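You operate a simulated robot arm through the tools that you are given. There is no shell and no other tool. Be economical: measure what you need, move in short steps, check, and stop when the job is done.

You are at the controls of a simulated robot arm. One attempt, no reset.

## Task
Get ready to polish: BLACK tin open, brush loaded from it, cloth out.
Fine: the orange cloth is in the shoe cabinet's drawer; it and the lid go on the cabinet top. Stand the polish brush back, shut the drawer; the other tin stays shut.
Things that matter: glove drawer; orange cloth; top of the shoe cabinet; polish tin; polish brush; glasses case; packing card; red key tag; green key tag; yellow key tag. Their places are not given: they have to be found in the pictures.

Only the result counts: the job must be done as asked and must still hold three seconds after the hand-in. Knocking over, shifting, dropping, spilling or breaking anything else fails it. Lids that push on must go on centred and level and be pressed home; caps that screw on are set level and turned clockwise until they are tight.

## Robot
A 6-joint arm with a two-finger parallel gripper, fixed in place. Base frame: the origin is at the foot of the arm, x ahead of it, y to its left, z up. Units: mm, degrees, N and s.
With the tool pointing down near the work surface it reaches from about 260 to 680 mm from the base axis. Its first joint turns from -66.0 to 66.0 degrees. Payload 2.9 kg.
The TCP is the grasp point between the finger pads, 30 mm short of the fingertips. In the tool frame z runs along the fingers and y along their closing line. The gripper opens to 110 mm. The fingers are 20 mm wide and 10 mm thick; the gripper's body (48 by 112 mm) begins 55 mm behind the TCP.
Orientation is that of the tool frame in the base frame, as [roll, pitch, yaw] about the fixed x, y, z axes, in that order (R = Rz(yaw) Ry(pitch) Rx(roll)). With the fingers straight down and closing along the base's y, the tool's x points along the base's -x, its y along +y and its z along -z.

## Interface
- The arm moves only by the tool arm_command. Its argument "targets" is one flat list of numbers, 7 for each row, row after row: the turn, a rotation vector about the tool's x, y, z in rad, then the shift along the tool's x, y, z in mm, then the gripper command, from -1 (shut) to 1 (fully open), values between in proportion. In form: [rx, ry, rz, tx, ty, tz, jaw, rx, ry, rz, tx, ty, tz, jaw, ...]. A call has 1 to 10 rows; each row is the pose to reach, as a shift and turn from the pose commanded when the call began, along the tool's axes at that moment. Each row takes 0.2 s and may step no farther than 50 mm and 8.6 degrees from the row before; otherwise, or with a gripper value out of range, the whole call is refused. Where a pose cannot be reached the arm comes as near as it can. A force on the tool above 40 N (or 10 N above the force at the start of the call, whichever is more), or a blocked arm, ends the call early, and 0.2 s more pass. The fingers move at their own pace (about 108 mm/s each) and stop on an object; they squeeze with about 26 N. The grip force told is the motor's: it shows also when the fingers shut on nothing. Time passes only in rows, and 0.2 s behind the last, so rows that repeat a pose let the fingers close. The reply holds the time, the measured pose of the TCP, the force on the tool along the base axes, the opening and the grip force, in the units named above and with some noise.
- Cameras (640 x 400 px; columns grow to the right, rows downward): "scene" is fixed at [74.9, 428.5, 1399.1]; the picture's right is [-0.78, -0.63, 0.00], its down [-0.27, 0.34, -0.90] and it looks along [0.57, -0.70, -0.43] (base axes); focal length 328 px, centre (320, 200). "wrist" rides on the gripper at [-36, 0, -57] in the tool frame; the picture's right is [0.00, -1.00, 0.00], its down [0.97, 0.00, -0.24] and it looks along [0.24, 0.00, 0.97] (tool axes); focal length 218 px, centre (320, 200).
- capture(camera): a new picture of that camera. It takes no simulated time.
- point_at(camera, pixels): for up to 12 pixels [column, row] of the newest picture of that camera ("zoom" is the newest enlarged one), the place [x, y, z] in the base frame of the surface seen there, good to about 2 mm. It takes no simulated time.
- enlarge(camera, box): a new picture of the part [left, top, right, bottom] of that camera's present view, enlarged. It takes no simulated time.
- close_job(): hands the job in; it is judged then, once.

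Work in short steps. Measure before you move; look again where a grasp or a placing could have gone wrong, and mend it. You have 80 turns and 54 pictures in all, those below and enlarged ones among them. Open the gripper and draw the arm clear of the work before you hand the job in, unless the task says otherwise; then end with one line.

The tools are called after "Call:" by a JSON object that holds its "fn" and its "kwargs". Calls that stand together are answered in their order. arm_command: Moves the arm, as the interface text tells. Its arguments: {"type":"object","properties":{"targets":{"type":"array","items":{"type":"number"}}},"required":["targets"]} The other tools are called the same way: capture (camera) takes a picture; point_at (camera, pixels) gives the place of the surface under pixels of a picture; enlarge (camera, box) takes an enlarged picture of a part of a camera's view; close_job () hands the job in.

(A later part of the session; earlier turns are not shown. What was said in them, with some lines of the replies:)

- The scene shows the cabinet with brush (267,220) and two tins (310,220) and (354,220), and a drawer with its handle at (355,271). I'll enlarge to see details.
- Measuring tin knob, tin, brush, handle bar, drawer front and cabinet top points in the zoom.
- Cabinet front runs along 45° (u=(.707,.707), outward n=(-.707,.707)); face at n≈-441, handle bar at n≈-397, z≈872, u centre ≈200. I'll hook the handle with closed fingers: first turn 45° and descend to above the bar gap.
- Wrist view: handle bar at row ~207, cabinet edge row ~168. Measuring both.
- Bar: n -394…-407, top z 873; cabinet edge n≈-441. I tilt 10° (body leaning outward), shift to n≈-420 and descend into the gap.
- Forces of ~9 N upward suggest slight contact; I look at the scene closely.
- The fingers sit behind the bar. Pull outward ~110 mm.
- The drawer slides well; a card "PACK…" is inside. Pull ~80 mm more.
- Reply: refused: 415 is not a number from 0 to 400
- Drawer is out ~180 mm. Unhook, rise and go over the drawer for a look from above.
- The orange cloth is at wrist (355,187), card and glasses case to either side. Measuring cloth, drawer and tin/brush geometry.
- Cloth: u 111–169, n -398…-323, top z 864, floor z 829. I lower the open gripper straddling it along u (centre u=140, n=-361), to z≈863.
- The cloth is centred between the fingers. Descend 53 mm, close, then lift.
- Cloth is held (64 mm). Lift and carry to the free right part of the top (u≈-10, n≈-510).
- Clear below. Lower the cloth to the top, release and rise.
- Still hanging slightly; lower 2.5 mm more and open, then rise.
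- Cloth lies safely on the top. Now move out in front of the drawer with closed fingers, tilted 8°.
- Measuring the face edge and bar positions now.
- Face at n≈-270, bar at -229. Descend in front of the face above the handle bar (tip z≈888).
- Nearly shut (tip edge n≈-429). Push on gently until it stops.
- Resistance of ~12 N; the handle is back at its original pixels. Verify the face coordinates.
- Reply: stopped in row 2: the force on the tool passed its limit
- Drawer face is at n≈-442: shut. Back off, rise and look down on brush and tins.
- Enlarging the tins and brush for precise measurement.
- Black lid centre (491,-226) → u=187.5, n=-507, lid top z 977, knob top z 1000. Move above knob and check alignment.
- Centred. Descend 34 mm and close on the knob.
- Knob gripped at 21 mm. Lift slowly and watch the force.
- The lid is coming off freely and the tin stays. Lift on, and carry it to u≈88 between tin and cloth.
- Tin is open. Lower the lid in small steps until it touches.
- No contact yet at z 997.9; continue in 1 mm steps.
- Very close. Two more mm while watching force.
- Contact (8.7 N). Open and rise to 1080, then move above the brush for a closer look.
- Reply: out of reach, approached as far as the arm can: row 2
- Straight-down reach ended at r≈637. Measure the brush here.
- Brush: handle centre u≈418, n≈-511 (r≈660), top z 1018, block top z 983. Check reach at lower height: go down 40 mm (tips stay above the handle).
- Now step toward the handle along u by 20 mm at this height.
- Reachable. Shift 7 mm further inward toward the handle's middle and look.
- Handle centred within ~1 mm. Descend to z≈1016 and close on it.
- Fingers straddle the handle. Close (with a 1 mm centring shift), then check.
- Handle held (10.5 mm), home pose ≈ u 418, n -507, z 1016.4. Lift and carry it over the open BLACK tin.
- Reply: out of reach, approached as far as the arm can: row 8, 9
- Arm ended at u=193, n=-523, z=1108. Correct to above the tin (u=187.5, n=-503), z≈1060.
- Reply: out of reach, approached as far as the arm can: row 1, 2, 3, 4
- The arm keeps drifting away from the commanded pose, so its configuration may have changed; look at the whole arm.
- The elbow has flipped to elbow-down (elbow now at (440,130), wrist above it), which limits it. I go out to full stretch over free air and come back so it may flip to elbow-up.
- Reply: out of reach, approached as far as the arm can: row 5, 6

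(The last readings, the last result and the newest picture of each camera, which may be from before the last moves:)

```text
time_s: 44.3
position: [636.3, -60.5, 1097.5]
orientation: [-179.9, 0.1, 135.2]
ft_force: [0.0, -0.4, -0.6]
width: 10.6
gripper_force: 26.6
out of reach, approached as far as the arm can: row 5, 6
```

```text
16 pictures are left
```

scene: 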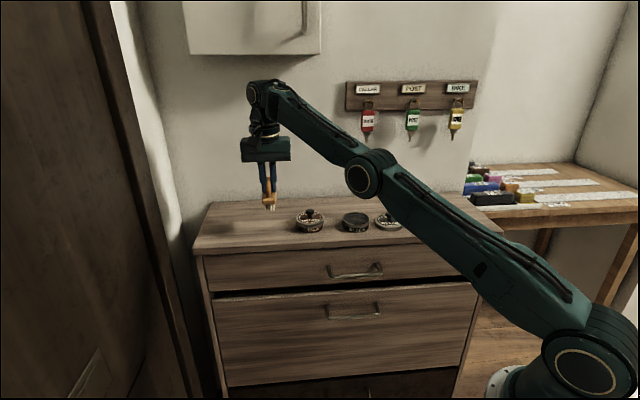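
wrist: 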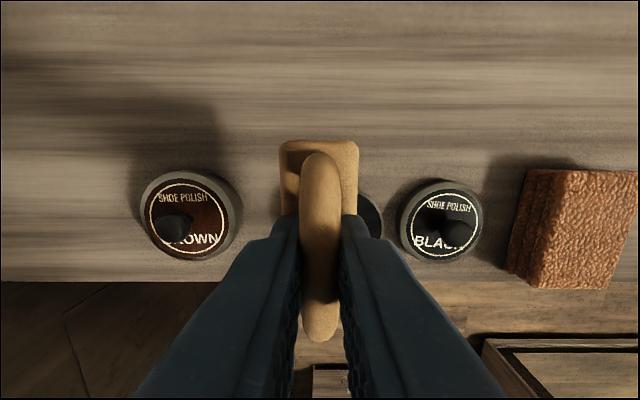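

Arm is straight now. Retract 80 mm along -u and check which way the elbow bends.

Call:
{"fn": "arm_command", "kwargs": {"targets": [0, 0, 0, -3, -30, 0, -1, 0, 0, 0, -6, -60, 0, -1, 0, 0, 0, -9, -80, 0, -1]}}

Call:
{"fn": "capture", "kwargs": {"camera": "scene"}}

```text
time_s: 45.1
position: [583.7, -125.6, 1096.5]
orientation: [-179.9, 0.2, 135.2]
ft_force: [0.7, 0.2, -1.4]
width: 10.8
gripper_force: 26.5
```

```text
15 pictures are left
```

scene: 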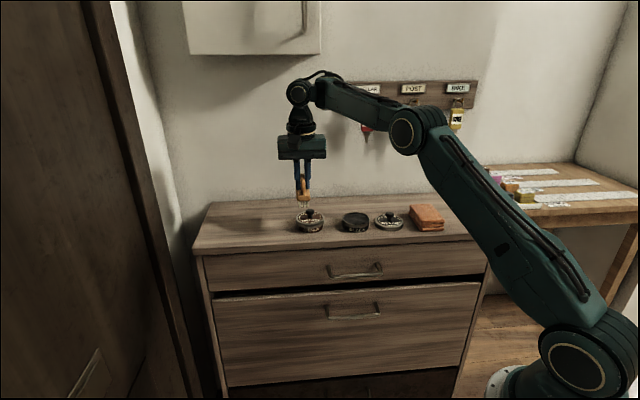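

Geometry shows the elbow is still up; so a wrist joint is at its limit for this yaw at this azimuth. I'll turn the tool 30° (rz +0.52) while moving over the tin — brush yaw is free for dipping.

Call:
{"fn": "arm_command", "kwargs": {"targets": [0, 0, 0.13, 0, -20, 0, -1, 0, 0, 0.26, -0.5, -45, 0, -1, 0, 0, 0.39, -1, -75, 0, -1, 0, 0, 0.52, -1.5, -105, 0, -1, 0, 0, 0.52, -1.9, -134.4, 0, -1]}}

Call:
{"fn": "capture", "kwargs": {"camera": "wrist"}}

```text
time_s: 46.3
position: [506.0, -228.4, 1111.4]
orientation: [-179.8, 0.1, 105.4]
ft_force: [0.3, -0.4, -0.1]
width: 10.5
gripper_force: 26.0
out of reach, approached as far as the arm can: row 4, 5
```

```text
14 pictures are left
```

wrist: 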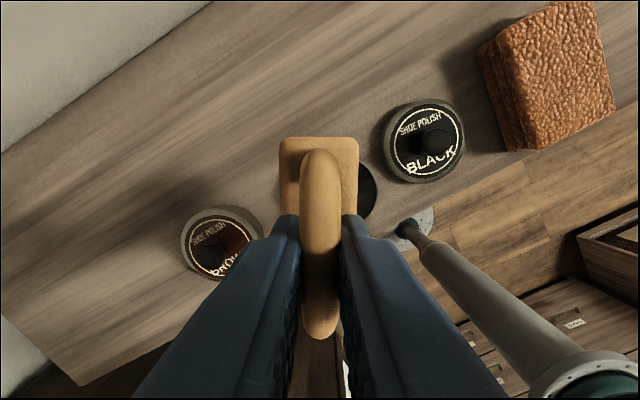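

It is stuck at the same radius/height, so the elbow did cross to its short-range side. I'll stretch fully beyond reach once more with a bigger overshoot and retract, then test.

Call:
{"fn": "arm_command", "kwargs": {"targets": [0, 0, 0, 24.3, 34.5, 3, -1, 0, 0, 0, 48.6, 69, 6, -1, 0, 0, 0, 72.9, 103.5, 9, -1, 0, 0, 0, 97.2, 138, 12, -1, 0, 0, 0, 121.5, 172.5, 14, -1, 0, 0, 0, 110.9, 211.1, 14, -1, 0, 0, 0, 104.4, 178.2, 14, -1, 0, 0, 0, 84.8, 136.5, 14, -1, 0, 0, 0, 65.1, 94.7, 14, -1, 0, 0, 0, 42.8, 55.4, 14, -1]}}

Call:
{"fn": "arm_command", "kwargs": {"targets": [0, 0, 0, -20, -30, 0, -1, 0, 0, 0, -38, -57, 0, -1]}}

```text
time_s: 48.5
position: [555.0, -177.2, 1095.8]
orientation: [179.9, 0.2, 98.4]
ft_force: [-4.1, 3.5, 0.0]
width: 11.0
gripper_force: 25.8
out of reach, approached as far as the arm can: row 5, 6, 7
```

```text
time_s: 49.1
position: [512.5, -228.4, 1103.0]
orientation: [180.0, 0.2, 105.4]
ft_force: [-0.4, -0.8, -0.2]
width: 10.5
gripper_force: 26.5
out of reach, approached as far as the arm can: row 1, 2
```

Analysis: the limit occurs exactly where the forearm is level, i.e. a wrist joint limit; tilting the tool tips ~10° toward the base frees it. I first yaw another 39° so the brush's long axis is square to the arm plane (tilt then only acts across its narrow width).

Call:
{"fn": "arm_command", "kwargs": {"targets": [0, 0, 0.137, 0, 0, 0, -1, 0, 0, 0.274, 0, 0, 0, -1, 0, 0, 0.411, 0, 0, 0, -1, 0, 0, 0.548, 0, 0, 0, -1, 0, 0, 0.685, 0, 0, 0, -1]}}

Call:
{"fn": "arm_command", "kwargs": {"targets": [0.06, 0, 0, 0, 0, 0, -1, 0.12, 0, 0, 0, 0, 0, -1, 0.17, 0, 0, 0, 0, 0, -1, 0.17, 0, 0, 0, -5, 20, -1]}}

```text
time_s: 50.3
position: [515.0, -227.6, 1103.6]
orientation: [179.7, 0.2, 66.0]
ft_force: [-0.8, 0.1, -0.7]
width: 10.7
gripper_force: 26.0
```

```text
time_s: 51.3
position: [509.6, -226.0, 1083.2]
orientation: [-170.4, 0.2, 66.2]
ft_force: [1.2, -0.1, -0.5]
width: 10.7
gripper_force: 26.3
out of reach, approached as far as the arm can: row 2, 3
```

The tilt frees the arm: now (509.6,-226,1083). Lower to bristle tips a few mm above the polish and inspect.

Call:
{"fn": "arm_command", "kwargs": {"targets": [0, 0, 0, -1.2, 0.4, 14, -1, 0, 0, 0, -2.4, 0.8, 28, -1, 0, 0, 0, -3.5, 1.1, 40, -1]}}

Call:
{"fn": "enlarge", "kwargs": {"camera": "scene", "box": [300, 180, 412, 250]}}

```text
time_s: 52.1
position: [503.6, -227.1, 1044.7]
orientation: [-170.5, 0.2, 66.1]
ft_force: [0.1, 0.6, -0.3]
width: 10.5
gripper_force: 25.8
```

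```text
5.71 times, centred on (356, 215) of scene
```

zoom: 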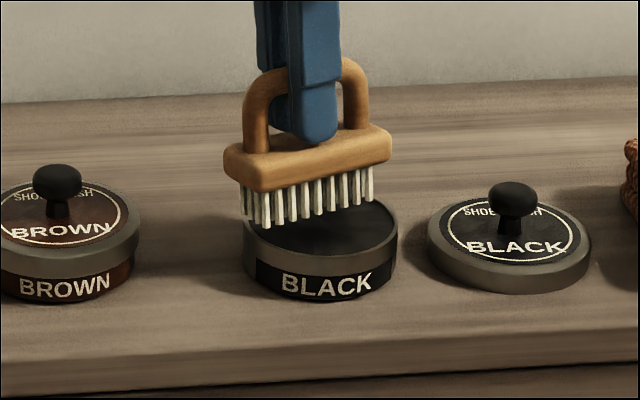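

Bristles hover above the tin; measure bristle tip ends and tin rim to centre it.

Call:
{"fn": "point_at", "kwargs": {"camera": "zoom", "pixels": [[266, 222], [280, 220], [305, 213], [332, 208], [370, 201], [243, 215], [250, 215], [320, 240], [390, 215], [320, 256], [255, 236], [385, 238]]}}

```text
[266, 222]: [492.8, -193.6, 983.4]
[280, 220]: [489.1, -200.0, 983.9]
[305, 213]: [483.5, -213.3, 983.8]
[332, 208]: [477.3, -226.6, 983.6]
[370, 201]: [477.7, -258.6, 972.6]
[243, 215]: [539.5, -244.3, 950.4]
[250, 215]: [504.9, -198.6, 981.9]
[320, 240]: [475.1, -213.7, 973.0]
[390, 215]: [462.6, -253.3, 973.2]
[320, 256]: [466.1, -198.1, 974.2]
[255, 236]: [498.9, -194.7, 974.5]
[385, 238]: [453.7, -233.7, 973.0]
```

Bristle patch centre ≈(490,-224), tin centre ≈(490,-226), tips ~10 mm above polish. Lower 12 mm in small steps.

Call:
{"fn": "arm_command", "kwargs": {"targets": [0, 0, 0, -2, 0.8, 5, -1, 0, 0, 0, -2, 1.3, 8, -1, 0, 0, 0, -2, 1.7, 10, -1, 0, 0, 0, -2, 2, 12, -1]}}

Call:
{"fn": "enlarge", "kwargs": {"camera": "scene", "box": [316, 190, 396, 240]}}

```text
time_s: 53.1
position: [503.3, -228.6, 1037.1]
orientation: [-171.1, 0.2, 66.1]
ft_force: [4.1, 1.4, 37.3]
width: 10.7
gripper_force: 25.9
```

```text
8.00 times, centred on (356, 215) of scene
```

zoom: 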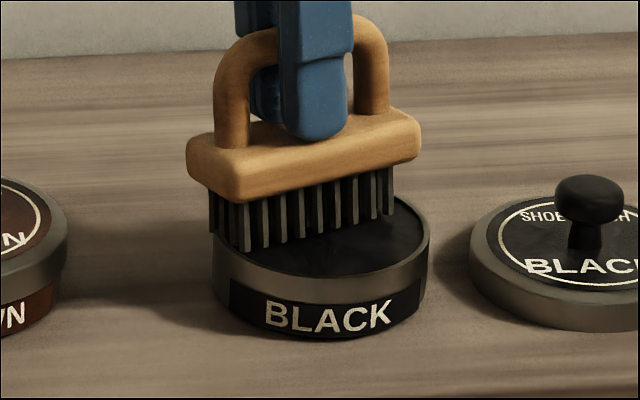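

Bristles turned black — loaded (37 N contact). Lift straight up, then check.

Call:
{"fn": "arm_command", "kwargs": {"targets": [0, 0, 0, 0, -0.8, -5, -1, 0, 0, 0, 0, -1.7, -10, -1, 0, 0, 0, 0, -4, -24, -1, 0, 0, 0, 0, -7, -42, -1, 0, 0, 0, 0, -10.5, -62, -1]}}

Call:
{"fn": "enlarge", "kwargs": {"camera": "scene", "box": [292, 150, 420, 240]}}

```text
time_s: 54.3
position: [501.2, -227.4, 1095.7]
orientation: [-170.4, 0.2, 66.3]
ft_force: [-1.2, 0.1, -0.4]
width: 10.6
gripper_force: 25.6
```

```text
4.44 times, centred on (356, 195) of scene
```

zoom: 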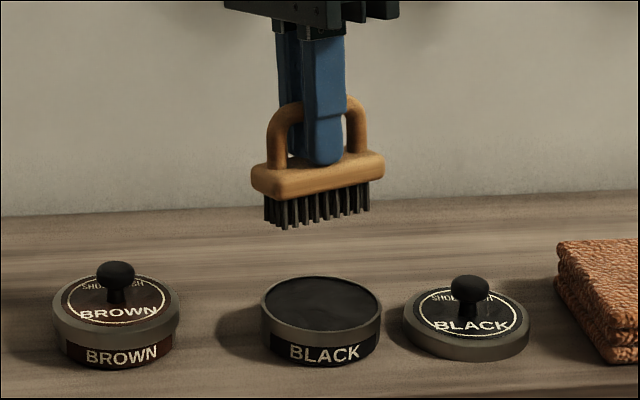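

The brush is loaded. Move out toward the brush place while untilting.

Call:
{"fn": "arm_command", "kwargs": {"targets": [0, 0, 0, 36, 9, -1.5, -1, -0.06, 0, 0, 72, 18, -3, -1, -0.12, 0, 0, 107.9, 26.9, -4.6, -1, -0.167, 0, 0, 107.9, 26.9, -4.6, -1]}}

Call:
{"fn": "arm_command", "kwargs": {"targets": [0, 0, -0.134, 0, 0, 0, -1, 0, 0, -0.268, 0, 0, 0, -1, 0, 0, -0.402, 0, 0, 0, -1, 0, 0, -0.536, 0, 0, 0, -1, 0, 0, -0.67, 0, 0, 0, -1, 0, 0, -0.804, 0, 0, 0, -1, 0, 0, -0.938, 0, 0, 0, -1, 0, 0, -1.072, 0, 0, 0, -1, 0, 0, -1.204, 0, 0, 0, -1]}}

```text
time_s: 55.3
position: [570.5, -141.7, 1096.3]
orientation: [179.9, 0.2, 66.2]
ft_force: [-0.4, -0.1, -1.9]
width: 10.2
gripper_force: 25.9
```

```text
time_s: 57.3
position: [569.7, -141.4, 1095.3]
orientation: [-179.8, 0.2, 135.3]
ft_force: [-0.4, 0.3, -0.2]
width: 10.3
gripper_force: 26.4
```

Now go to just above the brush's home spot (z≈1035) along the reverse of the lift path.

Call:
{"fn": "arm_command", "kwargs": {"targets": [0, 0, 0, -1.5, 42, 0, -1, 0, 0, 0, -3, 84, 17, -1, 0, 0, 0, -3.5, 102, 38, -1, 0, 0, 0, -4, 112, 53, -1, 0, 0, 0, -4.5, 115.5, 60, -1, 0, 0, 0, -4.5, 115.5, 66, -1]}}

Call:
{"fn": "enlarge", "kwargs": {"camera": "scene", "box": [219, 175, 315, 250]}}

```text
time_s: 58.7
position: [655.5, -62.7, 1028.0]
orientation: [-179.8, 0.2, 135.0]
ft_force: [-0.1, 0.4, -0.3]
width: 10.5
gripper_force: 25.8
```

```text
5.33 times, centred on (267, 212) of scene
```

zoom: 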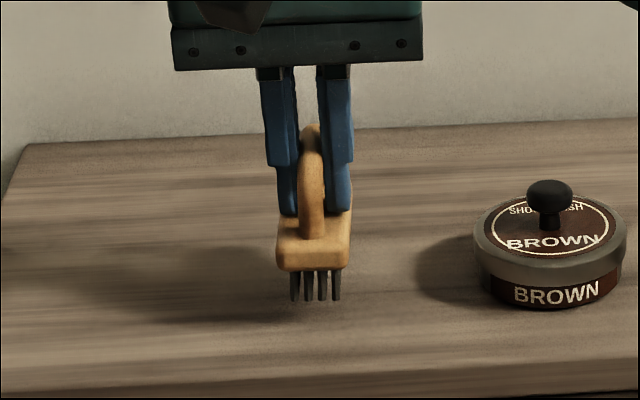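

Brush is upright, ~12 mm above the top. Lower in small steps until contact.

Call:
{"fn": "arm_command", "kwargs": {"targets": [0, 0, 0, 0, 0, 5, -1, 0, 0, 0, 0, 0, 8, -1, 0, 0, 0, 0, 0, 10, -1]}}

```text
time_s: 59.5
position: [655.5, -62.2, 1019.3]
orientation: [-179.9, 0.1, 135.2]
ft_force: [0.2, 0.3, 0.0]
width: 10.6
gripper_force: 25.9
```

No contact yet; continue 1 mm at a time.

Call:
{"fn": "arm_command", "kwargs": {"targets": [0, 0, 0, 0, 0, 1, -1, 0, 0, 0, 0, 0, 2, -1, 0, 0, 0, 0, 0, 3, -1]}}

Call:
{"fn": "enlarge", "kwargs": {"camera": "scene", "box": [235, 195, 299, 245]}}

```text
time_s: 60.3
position: [655.1, -61.4, 1014.9]
orientation: [-179.8, 0.2, 135.1]
ft_force: [0.2, -0.2, -0.5]
width: 10.6
gripper_force: 25.7
```

```text
8.00 times, centred on (267, 220) of scene
```

zoom: 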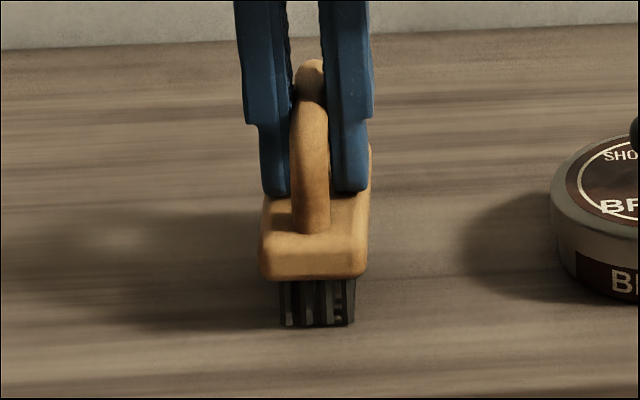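

Still just above the top, about 2–3 mm to the left of the original spot. Shift 2.5 mm and lower until contact.

Call:
{"fn": "arm_command", "kwargs": {"targets": [0, 0, 0, 0, -2.3, 0, -1, 0, 0, 0, 0.5, -2.3, 1, -1, 0, 0, 0, 0.5, -2.3, 2, -1]}}

```text
time_s: 61.1
position: [652.9, -63.4, 1015.0]
orientation: [-179.8, 0.1, 135.1]
ft_force: [-1.2, 0.5, 3.7]
width: 10.6
gripper_force: 25.8
```

Contact (3.7 N). Press slightly, open the fingers and rise straight, then back off along the reachable path.

Call:
{"fn": "arm_command", "kwargs": {"targets": [0, 0, 0, 0, 0, 1, -1, 0, 0, 0, 0, 0, 0.5, -0.5, 0, 0, 0, 0, 0, 0.5, -0.4, 0, 0, 0, 0, 0, 0, -0.4, 0, 0, 0, 0, 0, -15, -0.4, 0, 0, 0, 2, 0, -30, -0.4, 0, 0, 0, 4, 0, -42, -0.4]}}

Call:
{"fn": "capture", "kwargs": {"camera": "wrist"}}

Call:
{"fn": "enlarge", "kwargs": {"camera": "scene", "box": [235, 195, 299, 245]}}

```text
time_s: 62.7
position: [650.3, -61.9, 1057.6]
orientation: [-179.9, 0.1, 135.1]
ft_force: [0.4, 0.1, -0.1]
width: 33.0
gripper_force: 0.0
```

```text
8 pictures are left
```

wrist: 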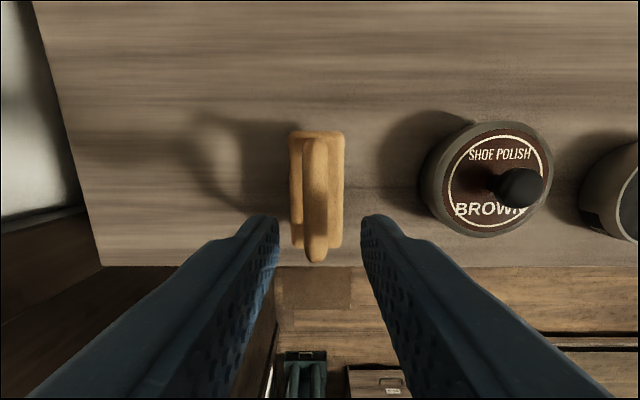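

```text
8.00 times, centred on (267, 220) of scene
```

zoom: 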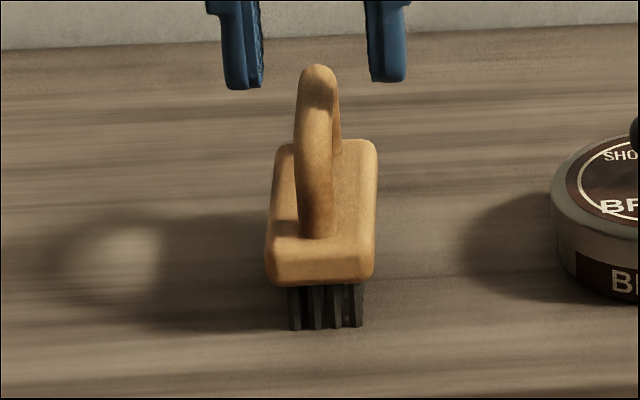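

Brush stands back at its original place, black-tipped. Withdraw outward and up, then a final look.

Call:
{"fn": "arm_command", "kwargs": {"targets": [0, 0, 0, 20, 0, -15, -0.4, 0, 0, 0, 45, -5, -30, -0.4, 0, 0, 0, 70, -12, -42, -0.4, 0, 0, 0, 93, -20, -50, -0.4]}}

Call:
{"fn": "enlarge", "kwargs": {"camera": "scene", "box": [190, 170, 510, 370]}}

Call:
{"fn": "capture", "kwargs": {"camera": "scene"}}

```text
time_s: 63.7
position: [570.7, -8.2, 1105.5]
orientation: [-179.8, 0.1, 135.1]
ft_force: [0.6, -0.1, 0.6]
width: 33.0
gripper_force: 0.1
```

```text
2.00 times, centred on (350, 270) of scene
```

zoom: 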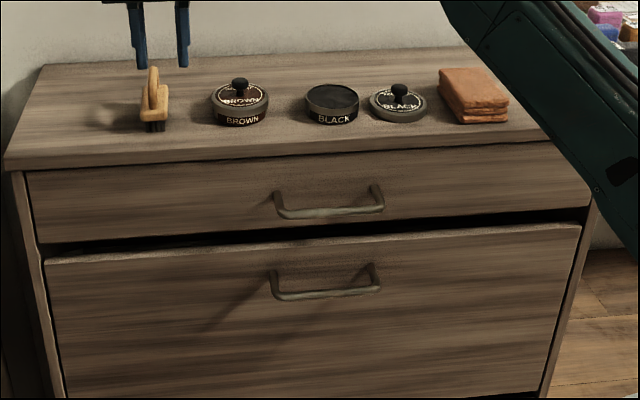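

```text
5 pictures are left
```

scene: 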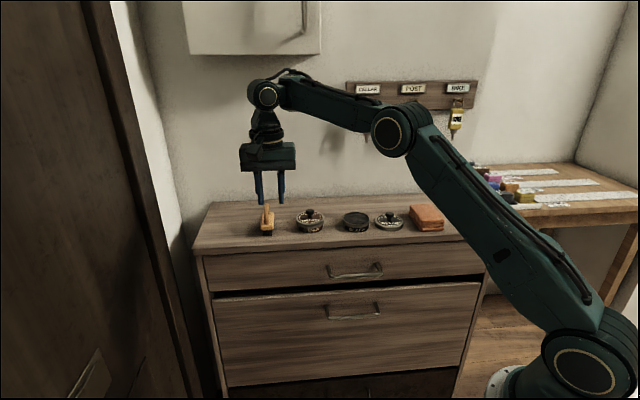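

Everything is in place: drawer shut, cloth and lid on the top, BLACK open, BROWN shut, brush standing. Open the gripper fully and hand in.

Call:
{"fn": "arm_command", "kwargs": {"targets": [0, 0, 0, 0, 0, 0, 1, 0, 0, 0, 0, 0, 0, 1]}}

Call:
{"fn": "close_job", "kwargs": {}}

```text
time_s: 64.3
position: [570.3, -7.1, 1106.1]
orientation: [-179.8, 0.1, 135.1]
ft_force: [0.6, -0.2, -0.1]
width: 109.8
gripper_force: 0.0
```

```text
The job is handed in.
```

The job is handed in: the BLACK tin is open, with its lid and the orange cloth on the cabinet top. The brush is loaded and standing back in its place, the drawer is shut, and the BROWN tin is still closed.
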